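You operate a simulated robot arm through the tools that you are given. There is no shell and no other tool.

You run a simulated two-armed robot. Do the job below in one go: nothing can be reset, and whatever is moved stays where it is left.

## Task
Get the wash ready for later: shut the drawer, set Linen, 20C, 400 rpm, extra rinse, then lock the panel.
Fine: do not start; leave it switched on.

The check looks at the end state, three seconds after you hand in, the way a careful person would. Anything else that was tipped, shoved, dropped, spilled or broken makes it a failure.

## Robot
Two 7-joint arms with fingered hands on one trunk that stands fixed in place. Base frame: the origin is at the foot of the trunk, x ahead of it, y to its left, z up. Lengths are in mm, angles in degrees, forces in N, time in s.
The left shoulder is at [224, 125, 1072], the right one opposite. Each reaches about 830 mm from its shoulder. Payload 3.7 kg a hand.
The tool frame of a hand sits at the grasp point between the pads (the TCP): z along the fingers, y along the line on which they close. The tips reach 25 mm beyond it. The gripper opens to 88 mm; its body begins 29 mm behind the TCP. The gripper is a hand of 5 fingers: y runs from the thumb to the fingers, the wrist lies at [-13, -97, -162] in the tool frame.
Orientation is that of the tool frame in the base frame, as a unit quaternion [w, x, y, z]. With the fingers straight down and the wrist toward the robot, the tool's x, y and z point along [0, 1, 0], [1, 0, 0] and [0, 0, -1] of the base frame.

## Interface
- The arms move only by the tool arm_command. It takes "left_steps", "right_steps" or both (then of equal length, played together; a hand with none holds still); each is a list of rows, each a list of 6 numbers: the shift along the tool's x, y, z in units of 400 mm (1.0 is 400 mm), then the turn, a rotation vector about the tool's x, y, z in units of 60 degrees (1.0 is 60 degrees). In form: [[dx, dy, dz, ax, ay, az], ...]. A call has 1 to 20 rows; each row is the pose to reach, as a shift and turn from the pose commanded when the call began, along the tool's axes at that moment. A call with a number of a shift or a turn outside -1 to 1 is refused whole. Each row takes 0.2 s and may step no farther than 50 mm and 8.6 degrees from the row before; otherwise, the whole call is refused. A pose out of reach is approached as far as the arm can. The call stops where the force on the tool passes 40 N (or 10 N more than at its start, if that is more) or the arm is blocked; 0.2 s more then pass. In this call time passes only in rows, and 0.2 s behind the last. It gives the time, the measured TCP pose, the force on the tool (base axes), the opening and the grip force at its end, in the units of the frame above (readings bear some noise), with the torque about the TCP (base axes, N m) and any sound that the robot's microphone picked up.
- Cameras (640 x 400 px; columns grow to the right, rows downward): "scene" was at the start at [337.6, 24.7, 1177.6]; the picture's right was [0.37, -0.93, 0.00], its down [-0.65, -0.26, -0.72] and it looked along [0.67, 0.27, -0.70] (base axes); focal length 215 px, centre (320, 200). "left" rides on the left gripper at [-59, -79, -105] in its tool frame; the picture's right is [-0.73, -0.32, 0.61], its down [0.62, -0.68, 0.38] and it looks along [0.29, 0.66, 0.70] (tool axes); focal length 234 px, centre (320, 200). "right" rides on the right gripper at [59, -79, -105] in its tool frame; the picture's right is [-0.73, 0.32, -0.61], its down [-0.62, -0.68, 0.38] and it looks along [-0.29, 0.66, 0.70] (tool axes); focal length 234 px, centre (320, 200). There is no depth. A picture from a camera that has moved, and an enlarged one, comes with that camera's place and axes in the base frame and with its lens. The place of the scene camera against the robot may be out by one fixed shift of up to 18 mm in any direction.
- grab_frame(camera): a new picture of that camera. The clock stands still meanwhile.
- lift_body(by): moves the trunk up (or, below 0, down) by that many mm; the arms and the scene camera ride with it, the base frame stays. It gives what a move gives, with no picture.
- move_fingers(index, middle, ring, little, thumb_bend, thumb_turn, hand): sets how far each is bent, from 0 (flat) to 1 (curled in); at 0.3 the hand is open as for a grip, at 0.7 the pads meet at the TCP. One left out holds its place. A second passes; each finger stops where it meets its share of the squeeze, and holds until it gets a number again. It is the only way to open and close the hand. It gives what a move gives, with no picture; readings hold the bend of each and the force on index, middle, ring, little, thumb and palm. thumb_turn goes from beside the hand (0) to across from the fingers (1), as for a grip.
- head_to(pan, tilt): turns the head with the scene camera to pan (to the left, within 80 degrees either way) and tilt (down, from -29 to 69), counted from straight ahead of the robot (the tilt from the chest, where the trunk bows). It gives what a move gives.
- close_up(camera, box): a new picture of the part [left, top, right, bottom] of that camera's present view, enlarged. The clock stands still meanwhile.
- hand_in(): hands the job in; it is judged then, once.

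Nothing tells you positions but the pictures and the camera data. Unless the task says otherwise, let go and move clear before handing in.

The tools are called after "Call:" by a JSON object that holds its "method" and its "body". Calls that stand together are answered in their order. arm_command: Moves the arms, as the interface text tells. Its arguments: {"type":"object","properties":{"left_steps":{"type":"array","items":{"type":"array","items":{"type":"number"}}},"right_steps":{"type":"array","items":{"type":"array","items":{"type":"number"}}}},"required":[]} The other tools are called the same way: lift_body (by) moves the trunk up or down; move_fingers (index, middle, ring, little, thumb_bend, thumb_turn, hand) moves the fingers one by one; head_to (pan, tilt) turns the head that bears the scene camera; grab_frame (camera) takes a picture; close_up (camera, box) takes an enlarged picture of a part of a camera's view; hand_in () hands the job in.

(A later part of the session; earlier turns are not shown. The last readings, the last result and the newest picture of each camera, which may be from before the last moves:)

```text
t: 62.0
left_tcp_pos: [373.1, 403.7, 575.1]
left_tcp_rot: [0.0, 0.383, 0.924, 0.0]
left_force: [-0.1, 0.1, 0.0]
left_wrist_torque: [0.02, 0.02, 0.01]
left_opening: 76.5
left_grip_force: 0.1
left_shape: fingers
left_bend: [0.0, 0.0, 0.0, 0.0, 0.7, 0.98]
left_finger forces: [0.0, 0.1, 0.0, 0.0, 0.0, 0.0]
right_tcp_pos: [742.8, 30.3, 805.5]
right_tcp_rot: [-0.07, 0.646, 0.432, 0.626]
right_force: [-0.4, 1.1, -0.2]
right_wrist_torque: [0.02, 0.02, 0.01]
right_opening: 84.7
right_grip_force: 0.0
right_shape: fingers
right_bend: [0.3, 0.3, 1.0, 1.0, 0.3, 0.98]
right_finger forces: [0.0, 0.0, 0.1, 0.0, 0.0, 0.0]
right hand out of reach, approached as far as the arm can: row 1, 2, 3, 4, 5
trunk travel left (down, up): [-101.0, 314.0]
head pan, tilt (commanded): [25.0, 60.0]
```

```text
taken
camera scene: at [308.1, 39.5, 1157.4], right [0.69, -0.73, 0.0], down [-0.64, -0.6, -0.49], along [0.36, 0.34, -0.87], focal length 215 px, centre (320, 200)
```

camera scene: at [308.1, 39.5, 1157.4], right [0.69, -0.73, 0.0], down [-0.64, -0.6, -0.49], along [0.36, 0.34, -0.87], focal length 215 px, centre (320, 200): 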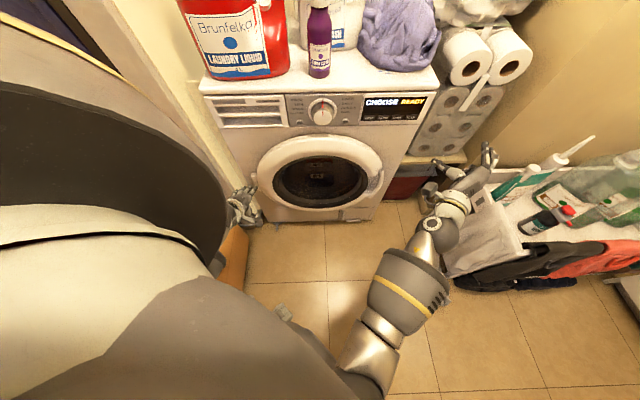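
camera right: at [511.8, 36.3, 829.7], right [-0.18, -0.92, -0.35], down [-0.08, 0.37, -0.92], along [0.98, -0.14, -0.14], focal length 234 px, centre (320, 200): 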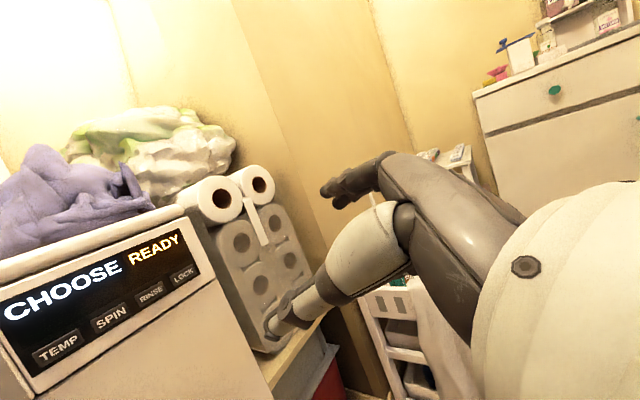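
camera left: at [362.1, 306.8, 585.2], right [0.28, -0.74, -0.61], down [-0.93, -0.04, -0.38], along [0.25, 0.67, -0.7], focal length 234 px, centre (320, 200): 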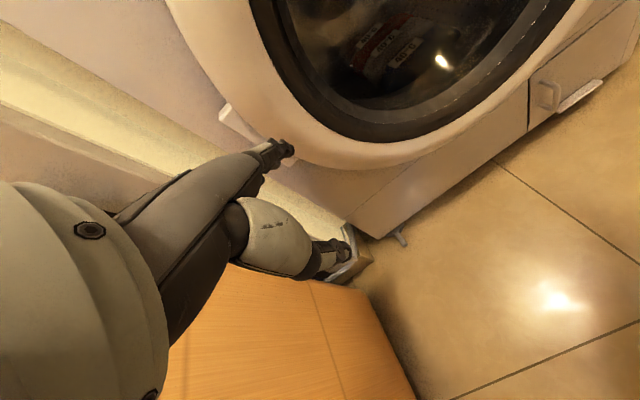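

The arm is free again and close to a handshake orientation. I'll move it left toward the dial at this orientation to see how far it reaches.

Call:
{"method": "arm_command", "body": {"right_steps": [[0.0439, -0.0798, 0.0182, 0, 0, 0], [0.0878, -0.1596, 0.0363, 0, 0, 0], [0.1317, -0.2394, 0.0545, 0, 0, 0], [0.1757, -0.3193, 0.0727, 0, 0, 0], [0.2196, -0.3991, 0.0908, 0, 0, 0], [0.2635, -0.4789, 0.109, 0, 0, 0], [0.3074, -0.5587, 0.1271, 0, 0, 0], [0.3513, -0.6385, 0.1453, 0, 0, 0]]}}

Call:
{"method": "grab_frame", "body": {"camera": "scene"}}

Call:
{"method": "grab_frame", "body": {"camera": "right"}}

```text
t: 63.9
left_tcp_pos: [373.9, 403.3, 575.3]
left_tcp_rot: [0.0, 0.383, 0.924, 0.001]
left_force: [-0.2, 0.2, -0.7]
left_wrist_torque: [0.03, -0.01, 0.0]
left_opening: 76.7
left_grip_force: 0.1
left_shape: fingers
left_bend: [0.0, 0.0, 0.0, 0.0, 0.7, 0.98]
left_finger forces: [0.0, 0.0, 0.0, 0.0, 0.0, 0.1]
right_tcp_pos: [586.4, 187.0, 720.9]
right_tcp_rot: [-0.078, 0.629, 0.437, 0.638]
right_force: [-0.2, 0.0, 0.2]
right_wrist_torque: [0.02, -0.03, 0.01]
right_opening: 85.0
right_grip_force: 0.1
right_shape: fingers
right_bend: [0.3, 0.3, 1.0, 1.0, 0.3, 0.98]
right_finger forces: [0.0, 0.0, 0.1, 0.1, 0.0, 0.0]
right hand out of reach, approached as far as the arm can: row 1, 2, 3, 4, 5, 6, 7, 8
trunk travel left (down, up): [-101.0, 314.0]
head pan, tilt (commanded): [25.0, 60.0]
```

```text
taken
camera scene: at [308.1, 39.5, 1157.7], right [0.69, -0.73, 0.0], down [-0.63, -0.6, -0.49], along [0.36, 0.34, -0.87], focal length 215 px, centre (320, 200)
```

scene: 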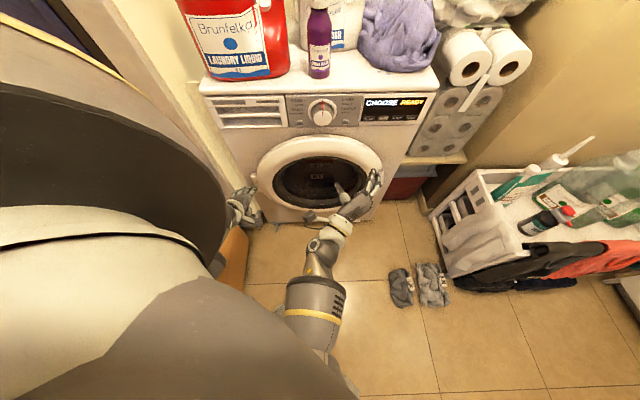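

```text
taken
camera right: at [446.2, 192.3, 754.1], right [-0.09, -0.92, -0.38], down [-0.04, 0.38, -0.92], along [0.99, -0.07, -0.07], focal length 234 px, centre (320, 200)
```

right: 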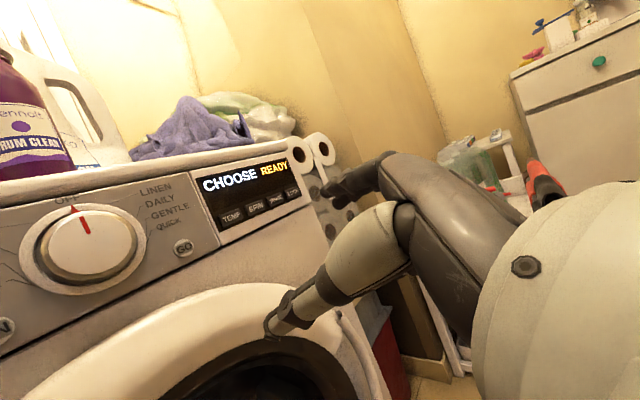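

At that orientation the arm sags and can't get there. I'll go back to the palm-down, 45°-pitched posture that worked well early on, moving right and up to get the elbow out.

Call:
{"method": "arm_command", "body": {"right_steps": [[0.0221, 0.0578, -0.0223, 0, 0, 0], [0.0443, 0.1155, -0.0446, 0.0521, -0.0258, -0.097], [0.0664, 0.1733, -0.0669, 0.1042, -0.0516, -0.194], [0.0885, 0.231, -0.0893, 0.1563, -0.0773, -0.291], [0.1106, 0.2888, -0.1116, 0.2084, -0.1031, -0.388], [0.1328, 0.3465, -0.1339, 0.2606, -0.1289, -0.485], [0.1549, 0.4043, -0.1562, 0.3127, -0.1547, -0.582], [0.177, 0.462, -0.1785, 0.3648, -0.1804, -0.679], [0.177, 0.462, -0.1785, 0.4169, -0.2062, -0.776], [0.177, 0.462, -0.1785, 0.469, -0.232, -0.873]]}}

Call:
{"method": "grab_frame", "body": {"camera": "scene"}}

```text
t: 66.0
left_tcp_pos: [373.8, 403.4, 575.6]
left_tcp_rot: [0.0, 0.383, 0.924, -0.001]
left_force: [-0.9, 0.5, 0.2]
left_wrist_torque: [0.01, 0.03, -0.02]
left_opening: 76.6
left_grip_force: 0.1
left_shape: fingers
left_bend: [0.0, 0.0, 0.0, 0.0, 0.7, 0.98]
left_finger forces: [0.0, 0.1, 0.0, 0.1, 0.0, 0.0]
right_tcp_pos: [644.5, 61.2, 881.5]
right_tcp_rot: [0.112, 0.421, 0.809, 0.394]
right_force: [-0.6, -0.2, 0.0]
right_wrist_torque: [0.05, 0.02, 0.03]
right_opening: 84.5
right_grip_force: 0.0
right_shape: fingers
right_bend: [0.3, 0.3, 1.0, 1.0, 0.3, 0.98]
right_finger forces: [0.0, 0.1, 0.0, 0.0, 0.0, 0.0]
right hand out of reach, approached as far as the arm can: row 1, 2, 3, 4, 5, 6, 7, 8, 9
trunk travel left (down, up): [-101.0, 314.0]
head pan, tilt (commanded): [25.0, 60.0]
```

```text
taken
camera scene: at [308.0, 39.6, 1157.8], right [0.69, -0.73, 0.0], down [-0.63, -0.6, -0.49], along [0.36, 0.34, -0.87], focal length 215 px, centre (320, 200)
```

scene: 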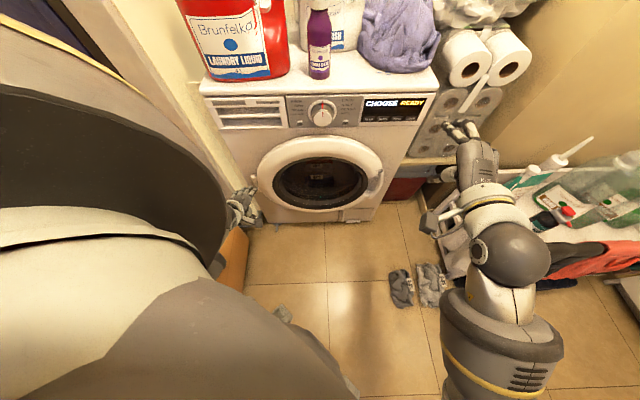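

The elbow is out again and the pose is reachable. I'll move toward the dial in this palm-down posture, then flatten the pitch near the panel where the arm is more extended.

Call:
{"method": "arm_command", "body": {"right_steps": [[0.0733, 0.0083, 0.048, -0.0041, -0.0026, -0.0251], [0.1465, 0.0167, 0.096, -0.0083, -0.0051, -0.0503], [0.2198, 0.025, 0.144, -0.0124, -0.0077, -0.0754], [0.293, 0.0333, 0.192, -0.0166, -0.0103, -0.1006], [0.3663, 0.0416, 0.24, -0.0207, -0.0129, -0.1257], [0.4395, 0.05, 0.288, -0.0249, -0.0154, -0.1509], [0.5128, 0.0583, 0.336, -0.029, -0.018, -0.176]]}}

Call:
{"method": "grab_frame", "body": {"camera": "scene"}}

Call:
{"method": "grab_frame", "body": {"camera": "right"}}

```text
t: 67.7
left_tcp_pos: [374.9, 402.7, 575.3]
left_tcp_rot: [0.0, 0.383, 0.924, 0.0]
left_force: [0.0, 0.4, -0.3]
left_wrist_torque: [-0.01, 0.0, -0.01]
left_opening: 76.7
left_grip_force: 0.0
left_shape: fingers
left_bend: [0.0, 0.0, 0.0, 0.0, 0.7, 0.98]
left_finger forces: [0.0, 0.0, 0.0, 0.0, 0.1, 0.0]
right_tcp_pos: [700.8, 237.5, 842.2]
right_tcp_rot: [0.121, 0.31, 0.854, 0.399]
right_force: [-0.4, 0.0, -0.3]
right_wrist_torque: [-0.01, 0.0, -0.02]
right_opening: 85.0
right_grip_force: 0.0
right_shape: fingers
right_bend: [0.3, 0.3, 1.0, 1.0, 0.3, 0.98]
right_finger forces: [0.1, 0.0, 0.0, 0.1, 0.1, 0.0]
right hand out of reach, approached as far as the arm can: row 1, 2, 3, 4, 5, 6, 7
trunk travel left (down, up): [-101.0, 314.0]
head pan, tilt (commanded): [25.0, 60.0]
```

```text
taken
camera scene: at [308.5, 40.3, 1157.8], right [0.68, -0.73, 0.0], down [-0.63, -0.6, -0.49], along [0.36, 0.34, -0.87], focal length 215 px, centre (320, 200)
```

scene: 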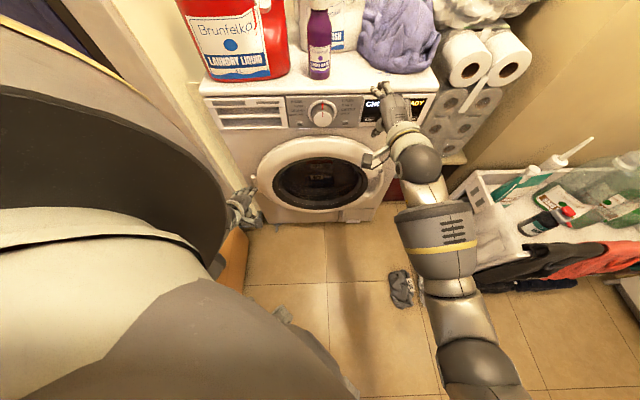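

```text
taken
camera right: at [572.3, 170.9, 854.4], right [0.43, -0.67, 0.61], down [0.36, -0.49, -0.79], along [0.83, 0.56, 0.03], focal length 234 px, centre (320, 200)
```

right: 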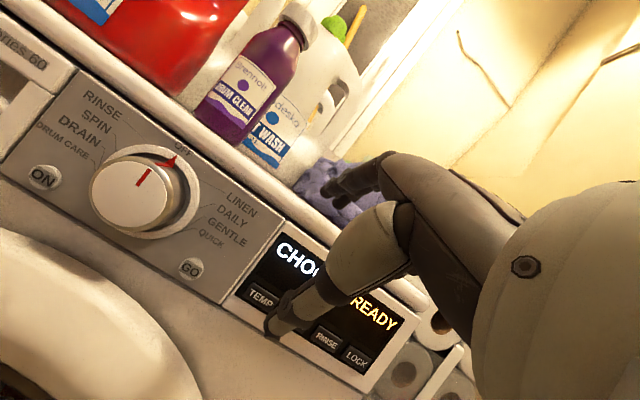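

The right arm naturally ends up in front of the buttons (x≈700, y≈240), which is useful for later. The dial is better suited to the left arm. I'll retract the right hand and prepare the left.

Call:
{"method": "arm_command", "body": {"right_steps": [[-0.0367, -0.0363, -0.075, 0, 0, 0], [-0.0733, -0.0725, -0.15, 0, 0, 0], [-0.11, -0.1088, -0.225, 0, 0, 0], [-0.1467, -0.145, -0.3, 0, 0, 0], [-0.1833, -0.1813, -0.375, 0, 0, 0], [-0.22, -0.2175, -0.45, 0, 0, 0]]}}

Call:
{"method": "move_fingers", "body": {"hand": "left", "index": 0.3, "middle": 0.3, "ring": 1, "little": 1, "thumb_bend": 0.3, "thumb_turn": 1}}

Call:
{"method": "grab_frame", "body": {"camera": "scene"}}

```text
t: 69.0
left_tcp_pos: [372.7, 402.7, 575.7]
left_tcp_rot: [0.0, 0.383, 0.924, -0.001]
left_force: [-0.9, -0.1, -0.7]
left_wrist_torque: [0.0, -0.01, -0.03]
left_opening: 76.6
left_grip_force: 0.2
left_shape: fingers
left_bend: [0.0, 0.0, 0.0, 0.0, 0.7, 0.98]
left_finger forces: [0.0, 0.0, 0.0, 0.0, 0.1, 0.0]
right_tcp_pos: [650.0, 29.9, 891.8]
right_tcp_rot: [0.12, 0.31, 0.854, 0.4]
right_force: [0.1, 0.8, -0.8]
right_wrist_torque: [0.02, -0.03, -0.01]
right_opening: 84.5
right_grip_force: 0.2
right_shape: fingers
right_bend: [0.3, 0.3, 1.0, 1.0, 0.3, 0.98]
right_finger forces: [0.0, 0.0, 0.1, 0.1, 0.0, 0.0]
trunk travel left (down, up): [-101.0, 314.0]
head pan, tilt (commanded): [25.0, 60.0]
```

```text
t: 70.0
left_tcp_pos: [374.2, 403.4, 575.6]
left_tcp_rot: [0.001, 0.383, 0.924, 0.0]
left_force: [-0.1, 1.1, -0.3]
left_wrist_torque: [0.02, -0.03, 0.0]
left_opening: 84.6
left_grip_force: 0.2
left_shape: fingers
left_bend: [0.3, 0.3, 1.0, 1.0, 0.3, 0.98]
left_finger forces: [0.0, 0.0, 0.0, 0.0, 0.0, 0.1]
right_tcp_pos: [652.1, 30.0, 890.3]
right_tcp_rot: [0.12, 0.31, 0.855, 0.399]
right_force: [0.5, 0.1, 0.3]
right_wrist_torque: [0.01, -0.03, -0.03]
right_opening: 84.9
right_grip_force: 0.0
right_shape: fingers
right_bend: [0.3, 0.3, 1.0, 1.0, 0.3, 0.98]
right_finger forces: [0.0, 0.0, 0.1, 0.0, 0.0, 0.0]
trunk travel left (down, up): [-101.0, 314.0]
head pan, tilt (commanded): [25.0, 60.0]
```

```text
taken
camera scene: at [308.2, 39.7, 1158.0], right [0.68, -0.73, 0.0], down [-0.63, -0.6, -0.49], along [0.36, 0.34, -0.87], focal length 215 px, centre (320, 200)
```

scene: 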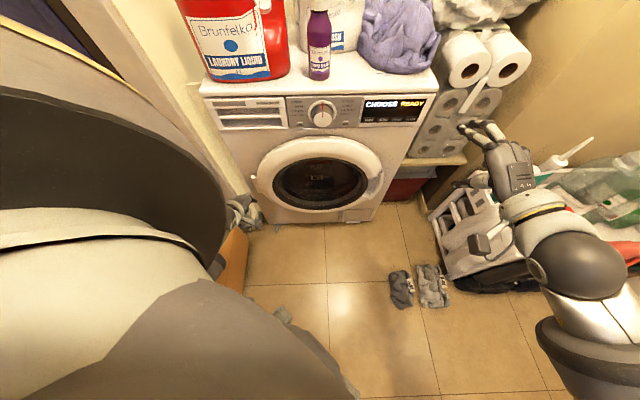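

I'll bring the left hand up and across to face the dial, pitching the fingers from down to forward as it goes.

Call:
{"method": "arm_command", "body": {"left_steps": [[-0.0572, 0.0073, -0.0516, -0.125, 0, 0], [-0.1145, 0.0146, -0.1031, -0.25, 0, 0], [-0.1717, 0.0219, -0.1547, -0.375, 0, 0], [-0.2289, 0.0292, -0.2063, -0.5, 0, 0], [-0.2861, 0.0364, -0.2578, -0.625, 0, 0], [-0.3434, 0.0437, -0.3094, -0.75, 0, 0], [-0.4006, 0.051, -0.3609, -0.875, 0, 0], [-0.4578, 0.0583, -0.4125, -1.0, 0, 0]]}}

Call:
{"method": "grab_frame", "body": {"camera": "scene"}}

Call:
{"method": "grab_frame", "body": {"camera": "left"}}

```text
t: 71.0
left_tcp_pos: [444.4, 401.5, 665.5]
left_tcp_rot: [0.057, 0.428, 0.863, 0.261]
left_force: [-1.1, 0.2, 0.3]
left_wrist_torque: [0.02, -0.05, 0.0]
left_opening: 84.5
left_grip_force: 0.0
left_shape: fingers
left_bend: [0.3, 0.3, 1.0, 1.0, 0.3, 0.98]
left_finger forces: [0.0, 0.0, 0.1, 0.1, 0.1, 0.0]
right_tcp_pos: [649.1, 36.7, 891.8]
right_tcp_rot: [0.123, 0.31, 0.856, 0.396]
right_force: [-1.0, -0.1, 0.2]
right_wrist_torque: [0.0, 0.04, -0.05]
right_opening: 84.8
right_grip_force: 0.0
right_shape: fingers
right_bend: [0.3, 0.3, 1.0, 1.0, 0.3, 0.98]
right_finger forces: [0.0, 0.0, 0.1, 0.0, 0.1, 0.0]
trunk travel left (down, up): [-101.0, 314.0]
head pan, tilt (commanded): [25.0, 60.0]
stopped in row 4 (left hand): the arm was blocked; the commanded pose is now the measured one
```

```text
taken
camera scene: at [305.2, 48.2, 1157.0], right [0.69, -0.73, 0.01], down [-0.64, -0.61, -0.48], along [0.35, 0.32, -0.88], focal length 215 px, centre (320, 200)
```

scene: 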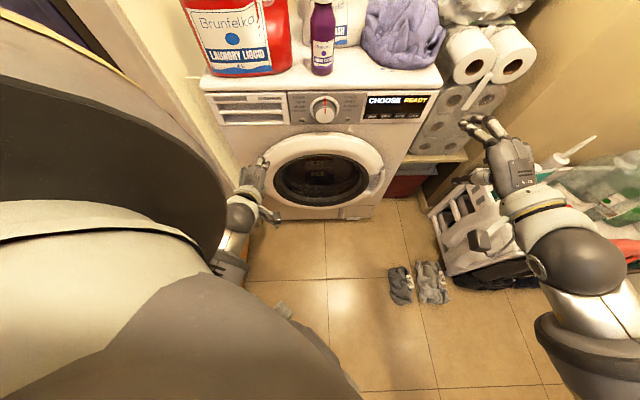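

```text
taken
camera left: at [393.4, 275.4, 707.4], right [0.42, -0.48, -0.77], down [-0.75, 0.3, -0.59], along [0.51, 0.83, -0.23], focal length 234 px, centre (320, 200)
```

left: 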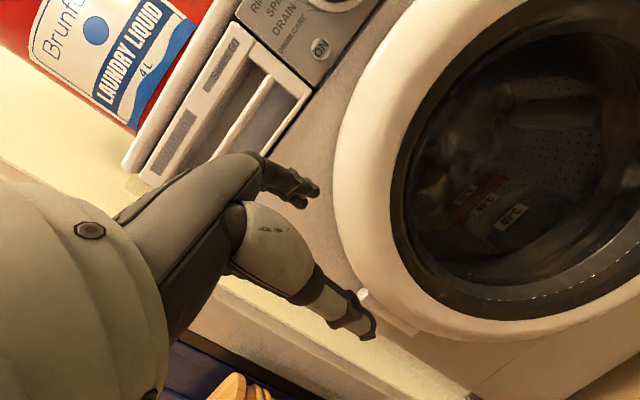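

The left forearm bumped the torso. With the trunk higher, the torso sits further back and the left arm can reach the dial nearly straight. I'll back off and raise the trunk 100 mm.

Call:
{"method": "arm_command", "body": {"left_steps": [[0.0235, -0.0665, 0.0375, 0, 0, 0], [0.047, -0.133, 0.075, 0, 0, 0]]}}

Call:
{"method": "lift_body", "body": {"by": 100}}

Call:
{"method": "grab_frame", "body": {"camera": "scene"}}

Call:
{"method": "grab_frame", "body": {"camera": "left"}}

```text
t: 71.8
left_tcp_pos: [424.5, 420.3, 633.2]
left_tcp_rot: [0.057, 0.446, 0.845, 0.291]
left_force: [0.1, -0.3, -0.2]
left_wrist_torque: [0.02, -0.04, -0.02]
left_opening: 84.6
left_grip_force: 0.0
left_shape: fingers
left_bend: [0.3, 0.3, 1.0, 1.0, 0.3, 0.98]
left_finger forces: [0.1, 0.0, 0.1, 0.0, 0.1, 0.0]
right_tcp_pos: [653.0, 36.2, 891.4]
right_tcp_rot: [0.122, 0.312, 0.855, 0.395]
right_force: [0.2, 1.4, -0.1]
right_wrist_torque: [-0.02, -0.01, -0.02]
right_opening: 84.8
right_grip_force: 0.1
right_shape: fingers
right_bend: [0.3, 0.3, 1.0, 1.0, 0.3, 0.98]
right_finger forces: [0.1, 0.0, 0.0, 0.0, 0.0, 0.1]
trunk travel left (down, up): [-101.0, 314.0]
head pan, tilt (commanded): [25.0, 60.0]
stopped in row 2 (left hand): the arm was blocked; the commanded pose is now the measured one
```

```text
t: 73.1
left_tcp_pos: [423.0, 418.7, 736.5]
left_tcp_rot: [0.053, 0.446, 0.843, 0.296]
left_force: [0.9, -0.2, -0.5]
left_wrist_torque: [-0.02, 0.02, 0.01]
left_opening: 84.8
left_grip_force: 0.1
left_shape: fingers
left_bend: [0.3, 0.3, 1.0, 1.0, 0.3, 0.98]
left_finger forces: [0.1, 0.0, 0.0, 0.0, 0.1, 0.0]
right_tcp_pos: [651.4, 30.0, 990.7]
right_tcp_rot: [0.119, 0.312, 0.854, 0.399]
right_force: [-1.1, -0.3, 0.1]
right_wrist_torque: [0.0, 0.0, 0.03]
right_opening: 84.7
right_grip_force: 0.0
right_shape: fingers
right_bend: [0.3, 0.3, 1.0, 1.0, 0.3, 0.98]
right_finger forces: [0.0, 0.0, 0.0, 0.0, 0.1, 0.0]
trunk travel left (down, up): [-201.0, 214.0]
head pan, tilt (commanded): [25.0, 60.0]
```

```text
taken
camera scene: at [208.0, 26.4, 1270.7], right [0.51, -0.86, 0.0], down [-0.76, -0.45, -0.47], along [0.4, 0.24, -0.88], focal length 215 px, centre (320, 200)
```

scene: 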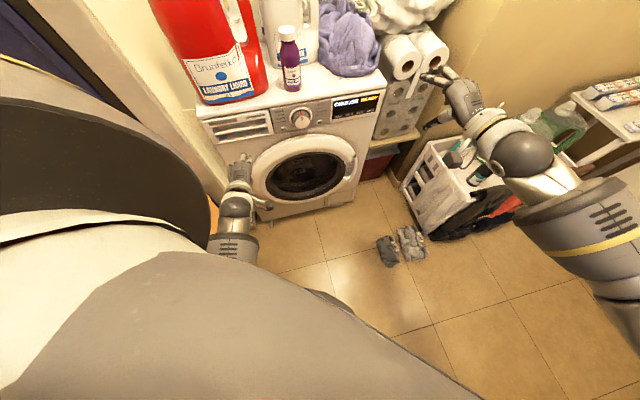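

```text
taken
camera left: at [366.7, 291.8, 767.7], right [0.41, -0.43, -0.8], down [-0.73, 0.37, -0.58], along [0.55, 0.82, -0.16], focal length 234 px, centre (320, 200)
```

left: 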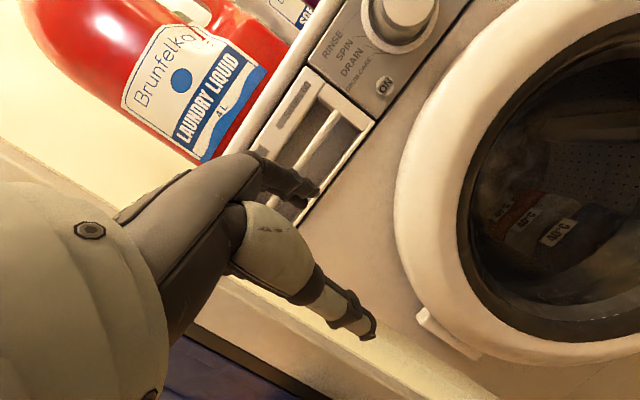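

The trunk is at +100, and the left arm has space. I'll move the left hand across to a pre-grasp in front of the dial with the wrist rolled a bit counter-clockwise.

Call:
{"method": "arm_command", "body": {"left_steps": [[-0.0595, 0.0198, -0.0152, -0.065, -0.0288, -0.0588], [-0.119, 0.0395, -0.0303, -0.13, -0.0576, -0.1175], [-0.1784, 0.0593, -0.0455, -0.195, -0.0864, -0.1763], [-0.2379, 0.079, -0.0607, -0.26, -0.1153, -0.235], [-0.2974, 0.0988, -0.0758, -0.325, -0.1441, -0.2938], [-0.3569, 0.1185, -0.091, -0.39, -0.1729, -0.3525], [-0.4163, 0.1383, -0.1061, -0.455, -0.2017, -0.4113], [-0.4758, 0.158, -0.1213, -0.52, -0.2305, -0.47]]}}

Call:
{"method": "grab_frame", "body": {"camera": "scene"}}

Call:
{"method": "grab_frame", "body": {"camera": "left"}}

```text
t: 73.8
left_tcp_pos: [457.6, 434.2, 773.0]
left_tcp_rot: [0.094, 0.426, 0.811, 0.39]
left_force: [0.2, 1.0, 1.1]
left_wrist_torque: [0.06, 0.03, 0.02]
left_opening: 84.7
left_grip_force: 0.1
left_shape: fingers
left_bend: [0.3, 0.3, 1.0, 1.0, 0.3, 0.98]
left_finger forces: [0.0, 0.0, 0.1, 0.0, 0.0, 0.1]
left hand out of reach, approached as far as the arm can: row 3
right_tcp_pos: [650.5, 30.3, 990.2]
right_tcp_rot: [0.12, 0.311, 0.854, 0.399]
right_force: [-0.6, -0.8, 0.6]
right_wrist_torque: [-0.01, -0.01, 0.02]
right_opening: 84.8
right_grip_force: 0.1
right_shape: fingers
right_bend: [0.3, 0.3, 1.0, 1.0, 0.3, 0.98]
right_finger forces: [0.0, 0.0, 0.1, 0.1, 0.1, 0.0]
trunk travel left (down, up): [-201.0, 214.0]
head pan, tilt (commanded): [25.0, 60.0]
stopped in row 3 (left hand): the arm was blocked; the commanded pose is now the measured one
```

```text
taken
camera scene: at [206.6, 26.7, 1270.9], right [0.51, -0.86, 0.0], down [-0.76, -0.45, -0.46], along [0.4, 0.24, -0.89], focal length 215 px, centre (320, 200)
```

scene: 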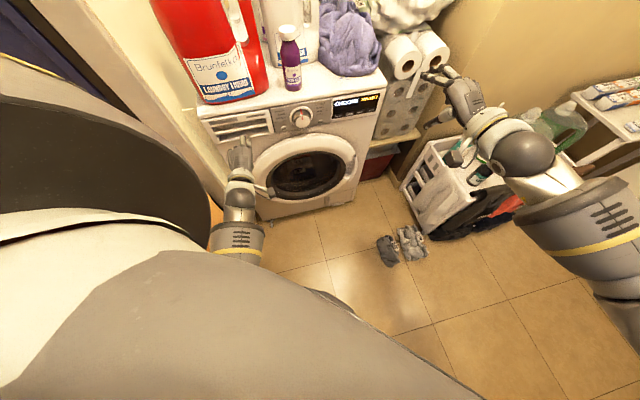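

```text
taken
camera left: at [396.5, 305.8, 776.3], right [0.54, -0.33, -0.77], down [-0.62, 0.46, -0.63], along [0.56, 0.82, 0.05], focal length 234 px, centre (320, 200)
```

left: 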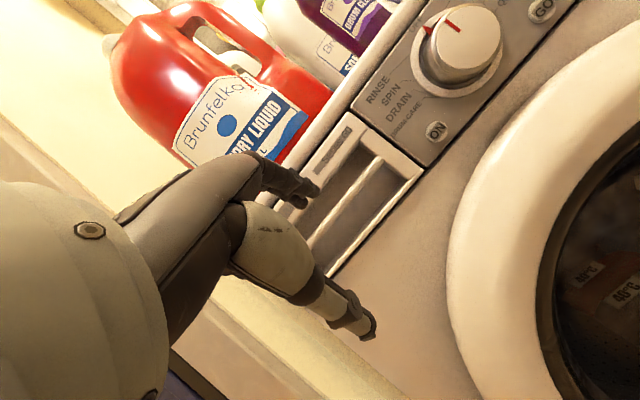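

The left elbow is pinned against the torso. The better plan is the right arm, kept nearly straight so the forearm lines up with the panel normal, with the trunk slightly above its starting height. I'll park the left hand low first.

Call:
{"method": "arm_command", "body": {"left_steps": [[0.0043, -0.088, 0.0313, 0, 0, 0], [0.0085, -0.176, 0.0625, 0, 0, 0], [0.0128, -0.264, 0.0938, 0, 0, 0], [0.017, -0.352, 0.125, 0, 0, 0]]}}

Call:
{"method": "lift_body", "body": {"by": -60}}

Call:
{"method": "grab_frame", "body": {"camera": "scene"}}

Call:
{"method": "grab_frame", "body": {"camera": "left"}}

```text
t: 74.8
left_tcp_pos: [394.8, 422.5, 643.1]
left_tcp_rot: [0.097, 0.426, 0.809, 0.393]
left_force: [0.4, 0.2, 0.8]
left_wrist_torque: [0.0, 0.03, 0.01]
left_opening: 84.9
left_grip_force: 0.0
left_shape: fingers
left_bend: [0.3, 0.3, 1.0, 1.0, 0.3, 0.98]
left_finger forces: [0.0, 0.1, 0.0, 0.0, 0.0, 0.1]
right_tcp_pos: [650.4, 29.7, 992.0]
right_tcp_rot: [0.12, 0.311, 0.854, 0.399]
right_force: [0.2, 0.3, 0.7]
right_wrist_torque: [-0.02, 0.03, 0.01]
right_opening: 84.9
right_grip_force: 0.1
right_shape: fingers
right_bend: [0.3, 0.3, 1.0, 1.0, 0.3, 0.98]
right_finger forces: [0.0, 0.0, 0.0, 0.0, 0.0, 0.1]
trunk travel left (down, up): [-201.0, 214.0]
head pan, tilt (commanded): [25.0, 60.0]
```

```text
t: 75.8
left_tcp_pos: [392.0, 419.8, 579.0]
left_tcp_rot: [0.093, 0.426, 0.811, 0.389]
left_force: [1.1, -0.3, -0.6]
left_wrist_torque: [0.03, 0.0, 0.03]
left_opening: 84.5
left_grip_force: 0.3
left_shape: fingers
left_bend: [0.3, 0.3, 1.0, 1.0, 0.3, 0.98]
left_finger forces: [0.0, 0.0, 0.0, 0.0, 0.0, 0.0]
right_tcp_pos: [652.8, 29.6, 930.4]
right_tcp_rot: [0.121, 0.312, 0.854, 0.398]
right_force: [-0.7, 0.0, 0.6]
right_wrist_torque: [-0.01, 0.02, 0.01]
right_opening: 84.9
right_grip_force: 0.1
right_shape: fingers
right_bend: [0.3, 0.3, 1.0, 1.0, 0.3, 0.98]
right_finger forces: [0.0, 0.1, 0.1, 0.0, 0.0, 0.0]
trunk travel left (down, up): [-141.0, 274.0]
head pan, tilt (commanded): [25.0, 60.0]
```

```text
taken
camera scene: at [281.8, 41.2, 1217.7], right [0.59, -0.81, 0.0], down [-0.62, -0.45, -0.64], along [0.52, 0.38, -0.77], focal length 215 px, centre (320, 200)
```

scene: 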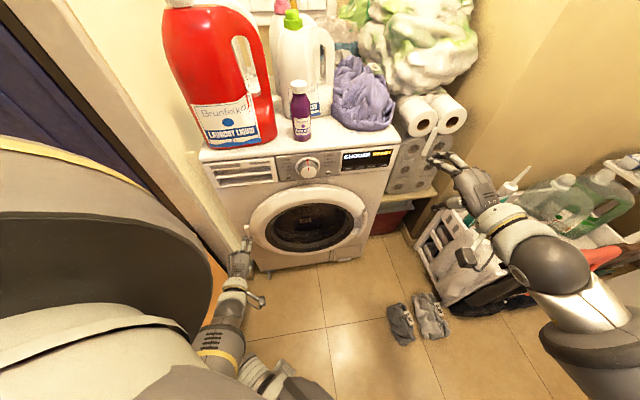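

```text
taken
camera left: at [330.7, 292.2, 582.5], right [0.54, -0.33, -0.77], down [-0.62, 0.46, -0.63], along [0.56, 0.82, 0.05], focal length 234 px, centre (320, 200)
```

left: 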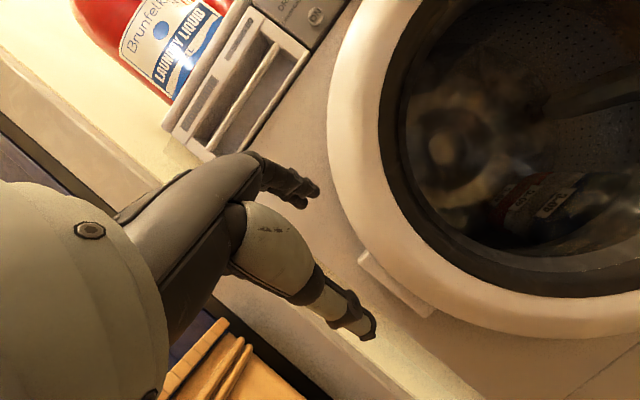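

Trunk at +40. I'll move the right hand forward first to a nearly extended pose in front of the display, still about 45 mm short of it.

Call:
{"method": "arm_command", "body": {"right_steps": [[0.0415, 0.0243, 0.0818, 0, 0, 0], [0.0829, 0.0485, 0.1635, 0, 0, 0], [0.1244, 0.0728, 0.2453, 0, 0, 0], [0.1659, 0.097, 0.327, 0, 0, 0], [0.2073, 0.1213, 0.4088, 0, 0, 0], [0.2488, 0.1455, 0.4905, 0, 0, 0]]}}

Call:
{"method": "grab_frame", "body": {"camera": "scene"}}

Call:
{"method": "grab_frame", "body": {"camera": "right"}}

```text
t: 77.2
left_tcp_pos: [392.2, 420.5, 578.7]
left_tcp_rot: [0.095, 0.428, 0.811, 0.388]
left_force: [0.8, 0.4, 0.4]
left_wrist_torque: [0.0, -0.01, -0.02]
left_opening: 85.0
left_grip_force: 0.0
left_shape: fingers
left_bend: [0.3, 0.3, 1.0, 1.0, 0.3, 0.98]
left_finger forces: [0.0, 0.0, 0.0, 0.0, 0.0, 0.1]
right_tcp_pos: [689.3, 240.3, 851.4]
right_tcp_rot: [0.121, 0.311, 0.854, 0.399]
right_force: [-0.1, -0.1, 0.1]
right_wrist_torque: [0.02, 0.02, -0.02]
right_opening: 85.0
right_grip_force: 0.1
right_shape: fingers
right_bend: [0.3, 0.3, 1.0, 1.0, 0.3, 0.98]
right_finger forces: [0.0, 0.0, 0.0, 0.0, 0.1, 0.1]
trunk travel left (down, up): [-141.0, 274.0]
head pan, tilt (commanded): [25.0, 60.0]
```

```text
taken
camera scene: at [280.5, 41.3, 1218.5], right [0.59, -0.81, 0.0], down [-0.62, -0.45, -0.64], along [0.52, 0.38, -0.77], focal length 215 px, centre (320, 200)
```

scene: 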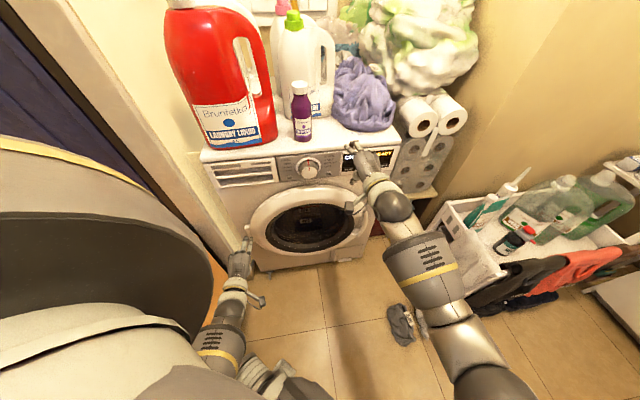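

```text
taken
camera right: at [560.1, 174.6, 862.9], right [0.43, -0.67, 0.61], down [0.36, -0.49, -0.79], along [0.83, 0.56, 0.03], focal length 234 px, centre (320, 200)
```

right: 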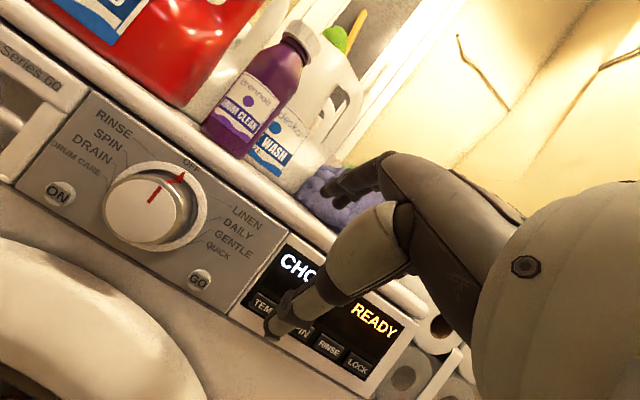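

That pose was reached exactly. Next I'll slide left along the panel to line up with the dial axis, keeping the same distance.

Call:
{"method": "arm_command", "body": {"right_steps": [[0.0553, -0.0055, 0.0132, 0, 0, 0], [0.1106, -0.011, 0.0263, 0, 0, 0], [0.1659, -0.0165, 0.0395, 0, 0, 0], [0.2212, -0.022, 0.0526, 0, 0, 0], [0.2765, -0.0275, 0.0658, 0, 0, 0]]}}

Call:
{"method": "grab_frame", "body": {"camera": "scene"}}

Call:
{"method": "grab_frame", "body": {"camera": "right"}}

```text
t: 78.3
left_tcp_pos: [391.3, 421.9, 579.7]
left_tcp_rot: [0.094, 0.426, 0.811, 0.389]
left_force: [0.6, 0.5, -0.9]
left_wrist_torque: [0.01, 0.03, -0.01]
left_opening: 84.7
left_grip_force: 0.1
left_shape: fingers
left_bend: [0.3, 0.3, 1.0, 1.0, 0.3, 0.98]
left_finger forces: [0.0, 0.1, 0.1, 0.0, 0.0, 0.0]
right_tcp_pos: [659.0, 299.1, 828.6]
right_tcp_rot: [0.101, 0.294, 0.861, 0.404]
right_force: [0.0, -0.2, 0.5]
right_wrist_torque: [0.03, -0.01, 0.04]
right_opening: 84.9
right_grip_force: 0.0
right_shape: fingers
right_bend: [0.3, 0.3, 1.0, 1.0, 0.3, 0.98]
right_finger forces: [0.0, 0.1, 0.0, 0.0, 0.0, 0.1]
right hand out of reach, approached as far as the arm can: row 2, 3, 4, 5
trunk travel left (down, up): [-141.0, 274.0]
head pan, tilt (commanded): [25.0, 60.0]
```

```text
taken
camera scene: at [280.3, 41.4, 1218.4], right [0.59, -0.81, 0.0], down [-0.62, -0.45, -0.64], along [0.52, 0.38, -0.77], focal length 215 px, centre (320, 200)
```

scene: 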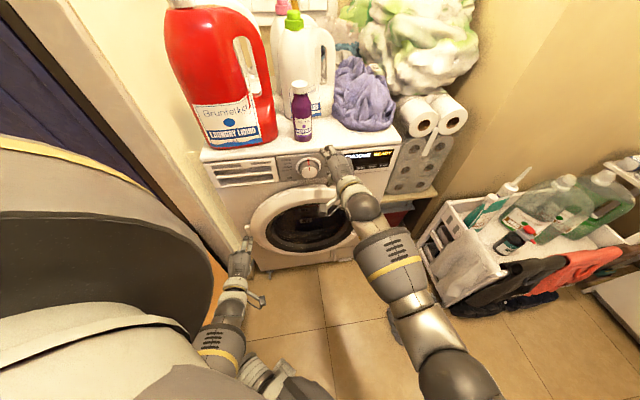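

```text
taken
camera right: at [533.6, 226.5, 842.0], right [0.48, -0.65, 0.59], down [0.37, -0.46, -0.8], along [0.8, 0.6, 0.02], focal length 234 px, centre (320, 200)
```

right: 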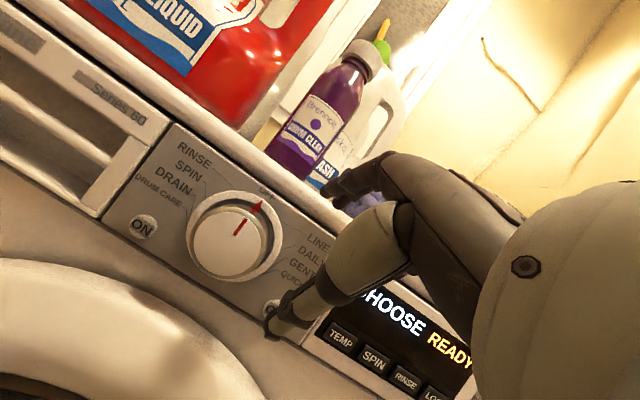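

It lags about 50 mm short to the right of the dial. I'll try rolling the hand toward the handshake orientation here, backing off slightly, to see whether the arm likes it better.

Call:
{"method": "arm_command", "body": {"right_steps": [[0.0, -0.01, -0.01, 0, 0, 0.125], [0.0, -0.02, -0.02, 0, 0, 0.25], [0.0, -0.03, -0.03, 0, 0, 0.375], [0.0, -0.035, -0.035, 0, 0, 0.5], [0.0, -0.035, -0.035, 0, 0, 0.625], [0.0, -0.035, -0.035, 0, 0, 0.75]]}}

Call:
{"method": "grab_frame", "body": {"camera": "scene"}}

Call:
{"method": "grab_frame", "body": {"camera": "right"}}

```text
t: 79.8
left_tcp_pos: [392.0, 421.4, 579.5]
left_tcp_rot: [0.094, 0.426, 0.811, 0.389]
left_force: [-0.2, 0.0, -0.2]
left_wrist_torque: [0.0, 0.03, 0.01]
left_opening: 84.5
left_grip_force: 0.1
left_shape: fingers
left_bend: [0.3, 0.3, 1.0, 1.0, 0.3, 0.98]
left_finger forces: [0.0, 0.0, 0.1, 0.0, 0.0, 0.1]
right_tcp_pos: [705.1, 233.7, 770.1]
right_tcp_rot: [-0.084, 0.552, 0.706, 0.437]
right_force: [0.1, 0.7, 0.2]
right_wrist_torque: [0.02, -0.02, -0.04]
right_opening: 84.6
right_grip_force: 0.0
right_shape: fingers
right_bend: [0.3, 0.3, 1.0, 1.0, 0.3, 0.98]
right_finger forces: [0.1, 0.0, 0.0, 0.0, 0.1, 0.0]
right hand out of reach, approached as far as the arm can: row 1, 2, 3, 4, 5, 6
trunk travel left (down, up): [-141.0, 274.0]
head pan, tilt (commanded): [25.0, 60.0]
```

```text
taken
camera scene: at [280.8, 41.6, 1218.1], right [0.59, -0.81, 0.0], down [-0.62, -0.46, -0.64], along [0.52, 0.38, -0.77], focal length 215 px, centre (320, 200)
```

scene: 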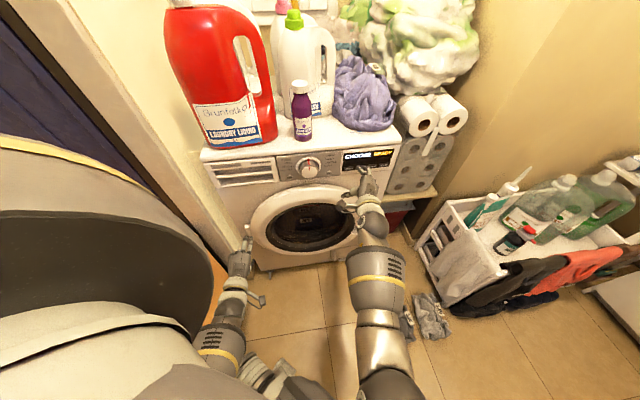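

```text
taken
camera right: at [577.2, 199.7, 827.2], right [0.33, -0.94, 0.1], down [-0.21, -0.17, -0.96], along [0.92, 0.3, -0.25], focal length 234 px, centre (320, 200)
```

right: 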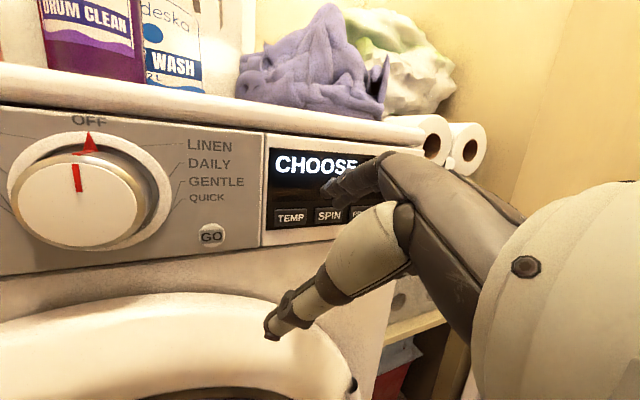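

Supinating makes the arm drift, so this roll direction is at its limit with the elbow out. I'll roll back and test the opposite direction (pronation), which should suit this elbow posture.

Call:
{"method": "arm_command", "body": {"right_steps": [[0.0246, 0.0121, -0.0211, 0, 0, -0.125], [0.0492, 0.0241, -0.0422, 0, 0, -0.25], [0.0738, 0.0362, -0.0633, 0, 0, -0.375], [0.0983, 0.0482, -0.0843, 0, 0, -0.5], [0.1229, 0.0603, -0.1054, 0, 0, -0.625], [0.1475, 0.0723, -0.1265, 0, 0, -0.75]]}}

Call:
{"method": "arm_command", "body": {"right_steps": [[0, 0, 0, 0, 0, -0.125], [0, 0, 0, 0, 0, -0.25], [0, 0, 0, 0, 0, -0.375], [0, 0, 0, 0, 0, -0.5]]}}

Call:
{"method": "grab_frame", "body": {"camera": "scene"}}

Call:
{"method": "grab_frame", "body": {"camera": "right"}}

```text
t: 81.2
left_tcp_pos: [392.4, 420.4, 579.5]
left_tcp_rot: [0.095, 0.427, 0.811, 0.389]
left_force: [0.2, -0.3, 0.2]
left_wrist_torque: [-0.04, 0.02, -0.01]
left_opening: 84.5
left_grip_force: 0.0
left_shape: fingers
left_bend: [0.3, 0.3, 1.0, 1.0, 0.3, 0.98]
left_finger forces: [0.0, 0.0, 0.1, 0.0, 0.0, 0.0]
right_tcp_pos: [689.8, 238.8, 852.3]
right_tcp_rot: [0.09, 0.238, 0.864, 0.435]
right_force: [1.1, 0.5, 0.3]
right_wrist_torque: [0.0, -0.02, 0.01]
right_opening: 84.6
right_grip_force: 0.1
right_shape: fingers
right_bend: [0.3, 0.3, 1.0, 1.0, 0.3, 0.98]
right_finger forces: [0.0, 0.1, 0.1, 0.0, 0.0, 0.0]
trunk travel left (down, up): [-141.0, 274.0]
head pan, tilt (commanded): [25.0, 60.0]
```

```text
t: 82.2
left_tcp_pos: [392.0, 421.5, 579.3]
left_tcp_rot: [0.094, 0.426, 0.811, 0.389]
left_force: [-0.8, 0.2, 0.0]
left_wrist_torque: [0.01, 0.01, -0.01]
left_opening: 84.6
left_grip_force: 0.1
left_shape: fingers
left_bend: [0.3, 0.3, 1.0, 1.0, 0.3, 0.98]
left_finger forces: [0.0, 0.0, 0.0, 0.1, 0.0, 0.0]
right_tcp_pos: [689.2, 240.3, 853.0]
right_tcp_rot: [0.199, 0.006, 0.896, 0.397]
right_force: [0.0, 0.7, 0.1]
right_wrist_torque: [-0.02, 0.01, 0.0]
right_opening: 84.5
right_grip_force: 0.0
right_shape: fingers
right_bend: [0.3, 0.3, 1.0, 1.0, 0.3, 0.98]
right_finger forces: [0.1, 0.0, 0.0, 0.0, 0.1, 0.0]
trunk travel left (down, up): [-141.0, 274.0]
head pan, tilt (commanded): [25.0, 60.0]
```

```text
taken
camera scene: at [280.4, 41.3, 1218.1], right [0.59, -0.8, 0.0], down [-0.62, -0.46, -0.64], along [0.51, 0.38, -0.77], focal length 215 px, centre (320, 200)
```

scene: 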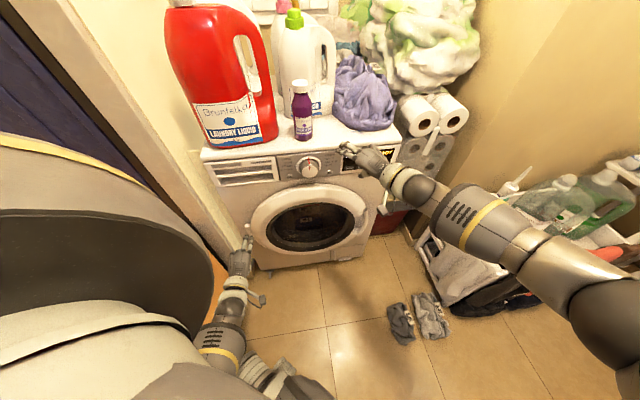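

```text
taken
camera right: at [608.1, 120.8, 839.1], right [0.4, -0.33, 0.85], down [0.81, -0.3, -0.5], along [0.42, 0.89, 0.15], focal length 234 px, centre (320, 200)
```

right: 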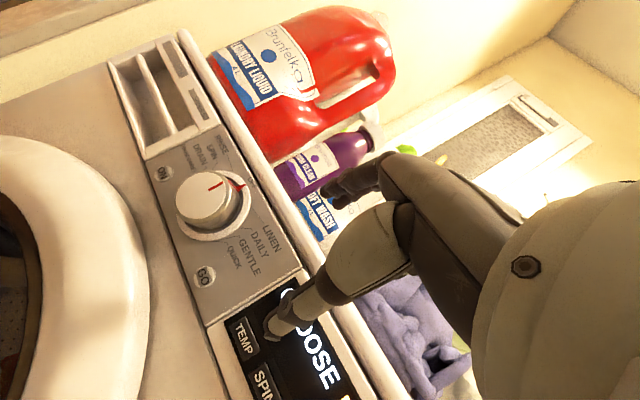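

Pronation works well, with no limits hit and the elbow comfortably out. So the grasp will be fingers on the left of the knob, thumb on the right, turning clockwise toward palm-down. I'll lower the trunk 40 mm and roll further to the starting angle.

Call:
{"method": "lift_body", "body": {"by": -40}}

Call:
{"method": "arm_command", "body": {"right_steps": [[0, 0, -0.02, 0, 0, -0.125], [0, 0, -0.04, 0, 0, -0.25], [0, 0, -0.06, 0, 0, -0.375], [0, 0, -0.08, 0, 0, -0.5], [0, 0, -0.1, 0, 0, -0.625], [0, 0, -0.1, 0, 0, -0.75]]}}

Call:
{"method": "grab_frame", "body": {"camera": "scene"}}

Call:
{"method": "grab_frame", "body": {"camera": "right"}}

```text
t: 83.0
left_tcp_pos: [385.3, 419.8, 540.4]
left_tcp_rot: [0.092, 0.427, 0.811, 0.39]
left_force: [-0.2, 0.5, 1.1]
left_wrist_torque: [-0.01, 0.05, 0.02]
left_opening: 84.5
left_grip_force: 0.1
left_shape: fingers
left_bend: [0.3, 0.3, 1.0, 1.0, 0.3, 0.98]
left_finger forces: [0.1, 0.0, 0.0, 0.0, 0.0, 0.0]
right_tcp_pos: [686.1, 237.9, 814.7]
right_tcp_rot: [0.201, 0.007, 0.895, 0.399]
right_force: [-0.3, 0.7, 0.5]
right_wrist_torque: [0.0, 0.02, 0.04]
right_opening: 84.8
right_grip_force: 0.0
right_shape: fingers
right_bend: [0.3, 0.3, 1.0, 1.0, 0.3, 0.98]
right_finger forces: [0.1, 0.0, 0.1, 0.1, 0.1, 0.1]
trunk travel left (down, up): [-101.0, 314.0]
head pan, tilt (commanded): [25.0, 60.0]
```

```text
t: 84.4
left_tcp_pos: [387.5, 420.5, 541.7]
left_tcp_rot: [0.092, 0.427, 0.81, 0.39]
left_force: [-0.3, -0.2, -0.2]
left_wrist_torque: [-0.02, 0.0, 0.0]
left_opening: 84.6
left_grip_force: 0.0
left_shape: fingers
left_bend: [0.3, 0.3, 1.0, 1.0, 0.3, 0.98]
left_finger forces: [0.0, 0.0, 0.0, 0.1, 0.0, 0.0]
right_tcp_pos: [672.4, 208.8, 838.9]
right_tcp_rot: [0.339, -0.337, 0.829, 0.292]
right_force: [0.2, -0.2, 0.1]
right_wrist_torque: [0.0, -0.05, -0.02]
right_opening: 84.5
right_grip_force: 0.2
right_shape: fingers
right_bend: [0.3, 0.3, 1.0, 1.0, 0.3, 0.98]
right_finger forces: [0.0, 0.1, 0.0, 0.0, 0.0, 0.0]
trunk travel left (down, up): [-101.0, 314.0]
head pan, tilt (commanded): [25.0, 60.0]
```

```text
taken
camera scene: at [320.9, 45.4, 1181.9], right [0.63, -0.78, 0.0], down [-0.53, -0.43, -0.73], along [0.57, 0.46, -0.68], focal length 215 px, centre (320, 200)
```

scene: 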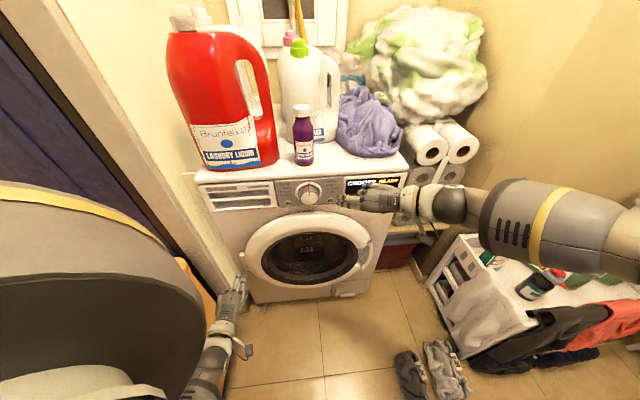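

```text
taken
camera right: at [660.5, 65.8, 838.6], right [-0.07, 0.03, 1.0], down [0.99, 0.09, 0.07], along [-0.09, 1.0, -0.03], focal length 234 px, centre (320, 200)
```

right: 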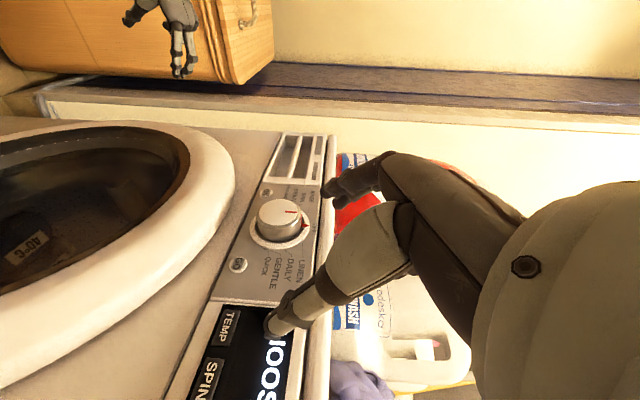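

This pronated pose is reached cleanly, and the wrist camera sees the dial. I'll zoom in to refine the knob position.

Call:
{"method": "close_up", "body": {"camera": "right", "box": [230, 170, 340, 260]}}

Call:
{"method": "close_up", "body": {"camera": "scene", "box": [260, 160, 420, 240]}}

```text
4.44 times, centred on (285, 215) of right
camera zoom: at [660.5, 65.8, 838.6], right [-0.07, 0.03, 1.0], down [0.99, 0.09, 0.07], along [-0.09, 1.0, -0.03], focal length 1041 px, centre (476, 133)
```

zoom: 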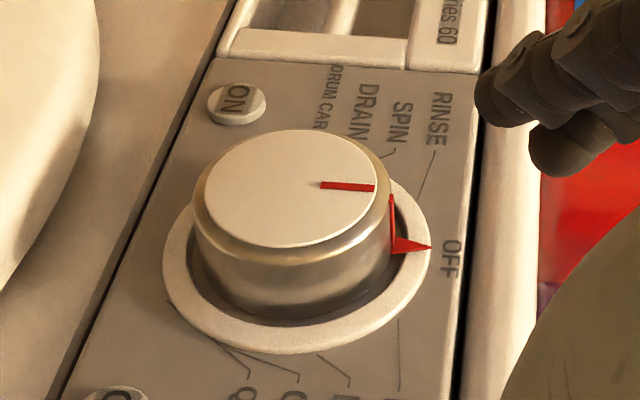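

```text
4.00 times, centred on (340, 200) of scene
camera zoom: at [320.9, 45.4, 1181.9], right [0.63, -0.78, 0.0], down [-0.53, -0.43, -0.73], along [0.57, 0.46, -0.68], focal length 860 px, centre (240, 200)
```

zoom: 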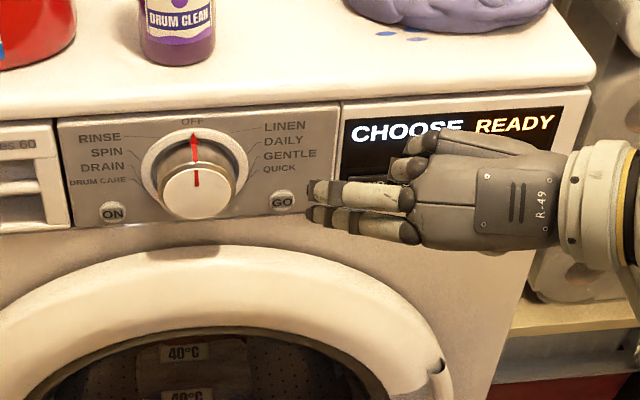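

The refined knob face centre is (652.5, 362, 777.5), with a diameter of about 56 mm. I'll move to a pre-grasp 60 mm in front of it with the tool tilted 30° down.

Call:
{"method": "arm_command", "body": {"right_steps": [[0.0199, 0.0496, 0.0436, 0.0454, -0.0306, -0.0288], [0.0398, 0.0992, 0.0871, 0.0908, -0.0612, -0.0576], [0.0597, 0.1488, 0.1307, 0.1362, -0.0918, -0.0864], [0.0796, 0.1984, 0.1742, 0.1816, -0.1224, -0.1152], [0.0995, 0.248, 0.2178, 0.227, -0.153, -0.144]]}}

Call:
{"method": "grab_frame", "body": {"camera": "right"}}

Call:
{"method": "close_up", "body": {"camera": "scene", "box": [240, 140, 400, 240]}}

```text
t: 85.6
left_tcp_pos: [386.1, 420.4, 542.1]
left_tcp_rot: [0.093, 0.426, 0.811, 0.391]
left_force: [-0.1, 0.5, 0.2]
left_wrist_torque: [-0.01, -0.03, 0.01]
left_opening: 84.8
left_grip_force: 0.0
left_shape: fingers
left_bend: [0.3, 0.3, 1.0, 1.0, 0.3, 0.98]
left_finger forces: [0.1, 0.1, 0.0, 0.0, 0.1, 0.0]
right_tcp_pos: [619.7, 335.6, 808.7]
right_tcp_rot: [0.449, -0.334, 0.808, 0.183]
right_force: [-1.2, 0.1, 0.6]
right_wrist_torque: [0.0, 0.0, 0.02]
right_opening: 84.7
right_grip_force: 0.0
right_shape: fingers
right_bend: [0.3, 0.3, 1.0, 1.0, 0.3, 0.98]
right_finger forces: [0.1, 0.1, 0.1, 0.1, 0.1, 0.1]
right hand out of reach, approached as far as the arm can: row 3, 4, 5
trunk travel left (down, up): [-101.0, 314.0]
head pan, tilt (commanded): [25.0, 60.0]
```

```text
taken
camera right: at [590.0, 194.4, 815.3], right [-0.32, 0.14, 0.94], down [0.94, -0.02, 0.33], along [0.06, 0.99, -0.13], focal length 234 px, centre (320, 200)
```

right: 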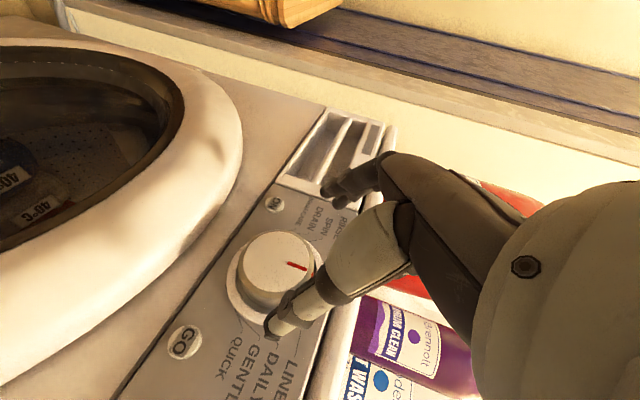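

```text
4.00 times, centred on (320, 190) of scene
camera zoom: at [321.2, 45.4, 1181.9], right [0.63, -0.78, 0.0], down [-0.53, -0.43, -0.73], along [0.57, 0.46, -0.68], focal length 860 px, centre (320, 240)
```

zoom: 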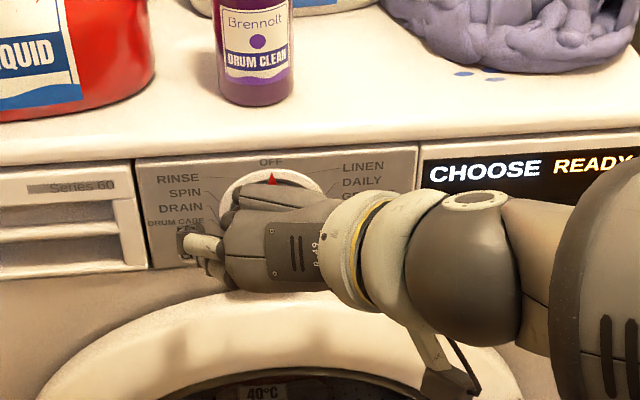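

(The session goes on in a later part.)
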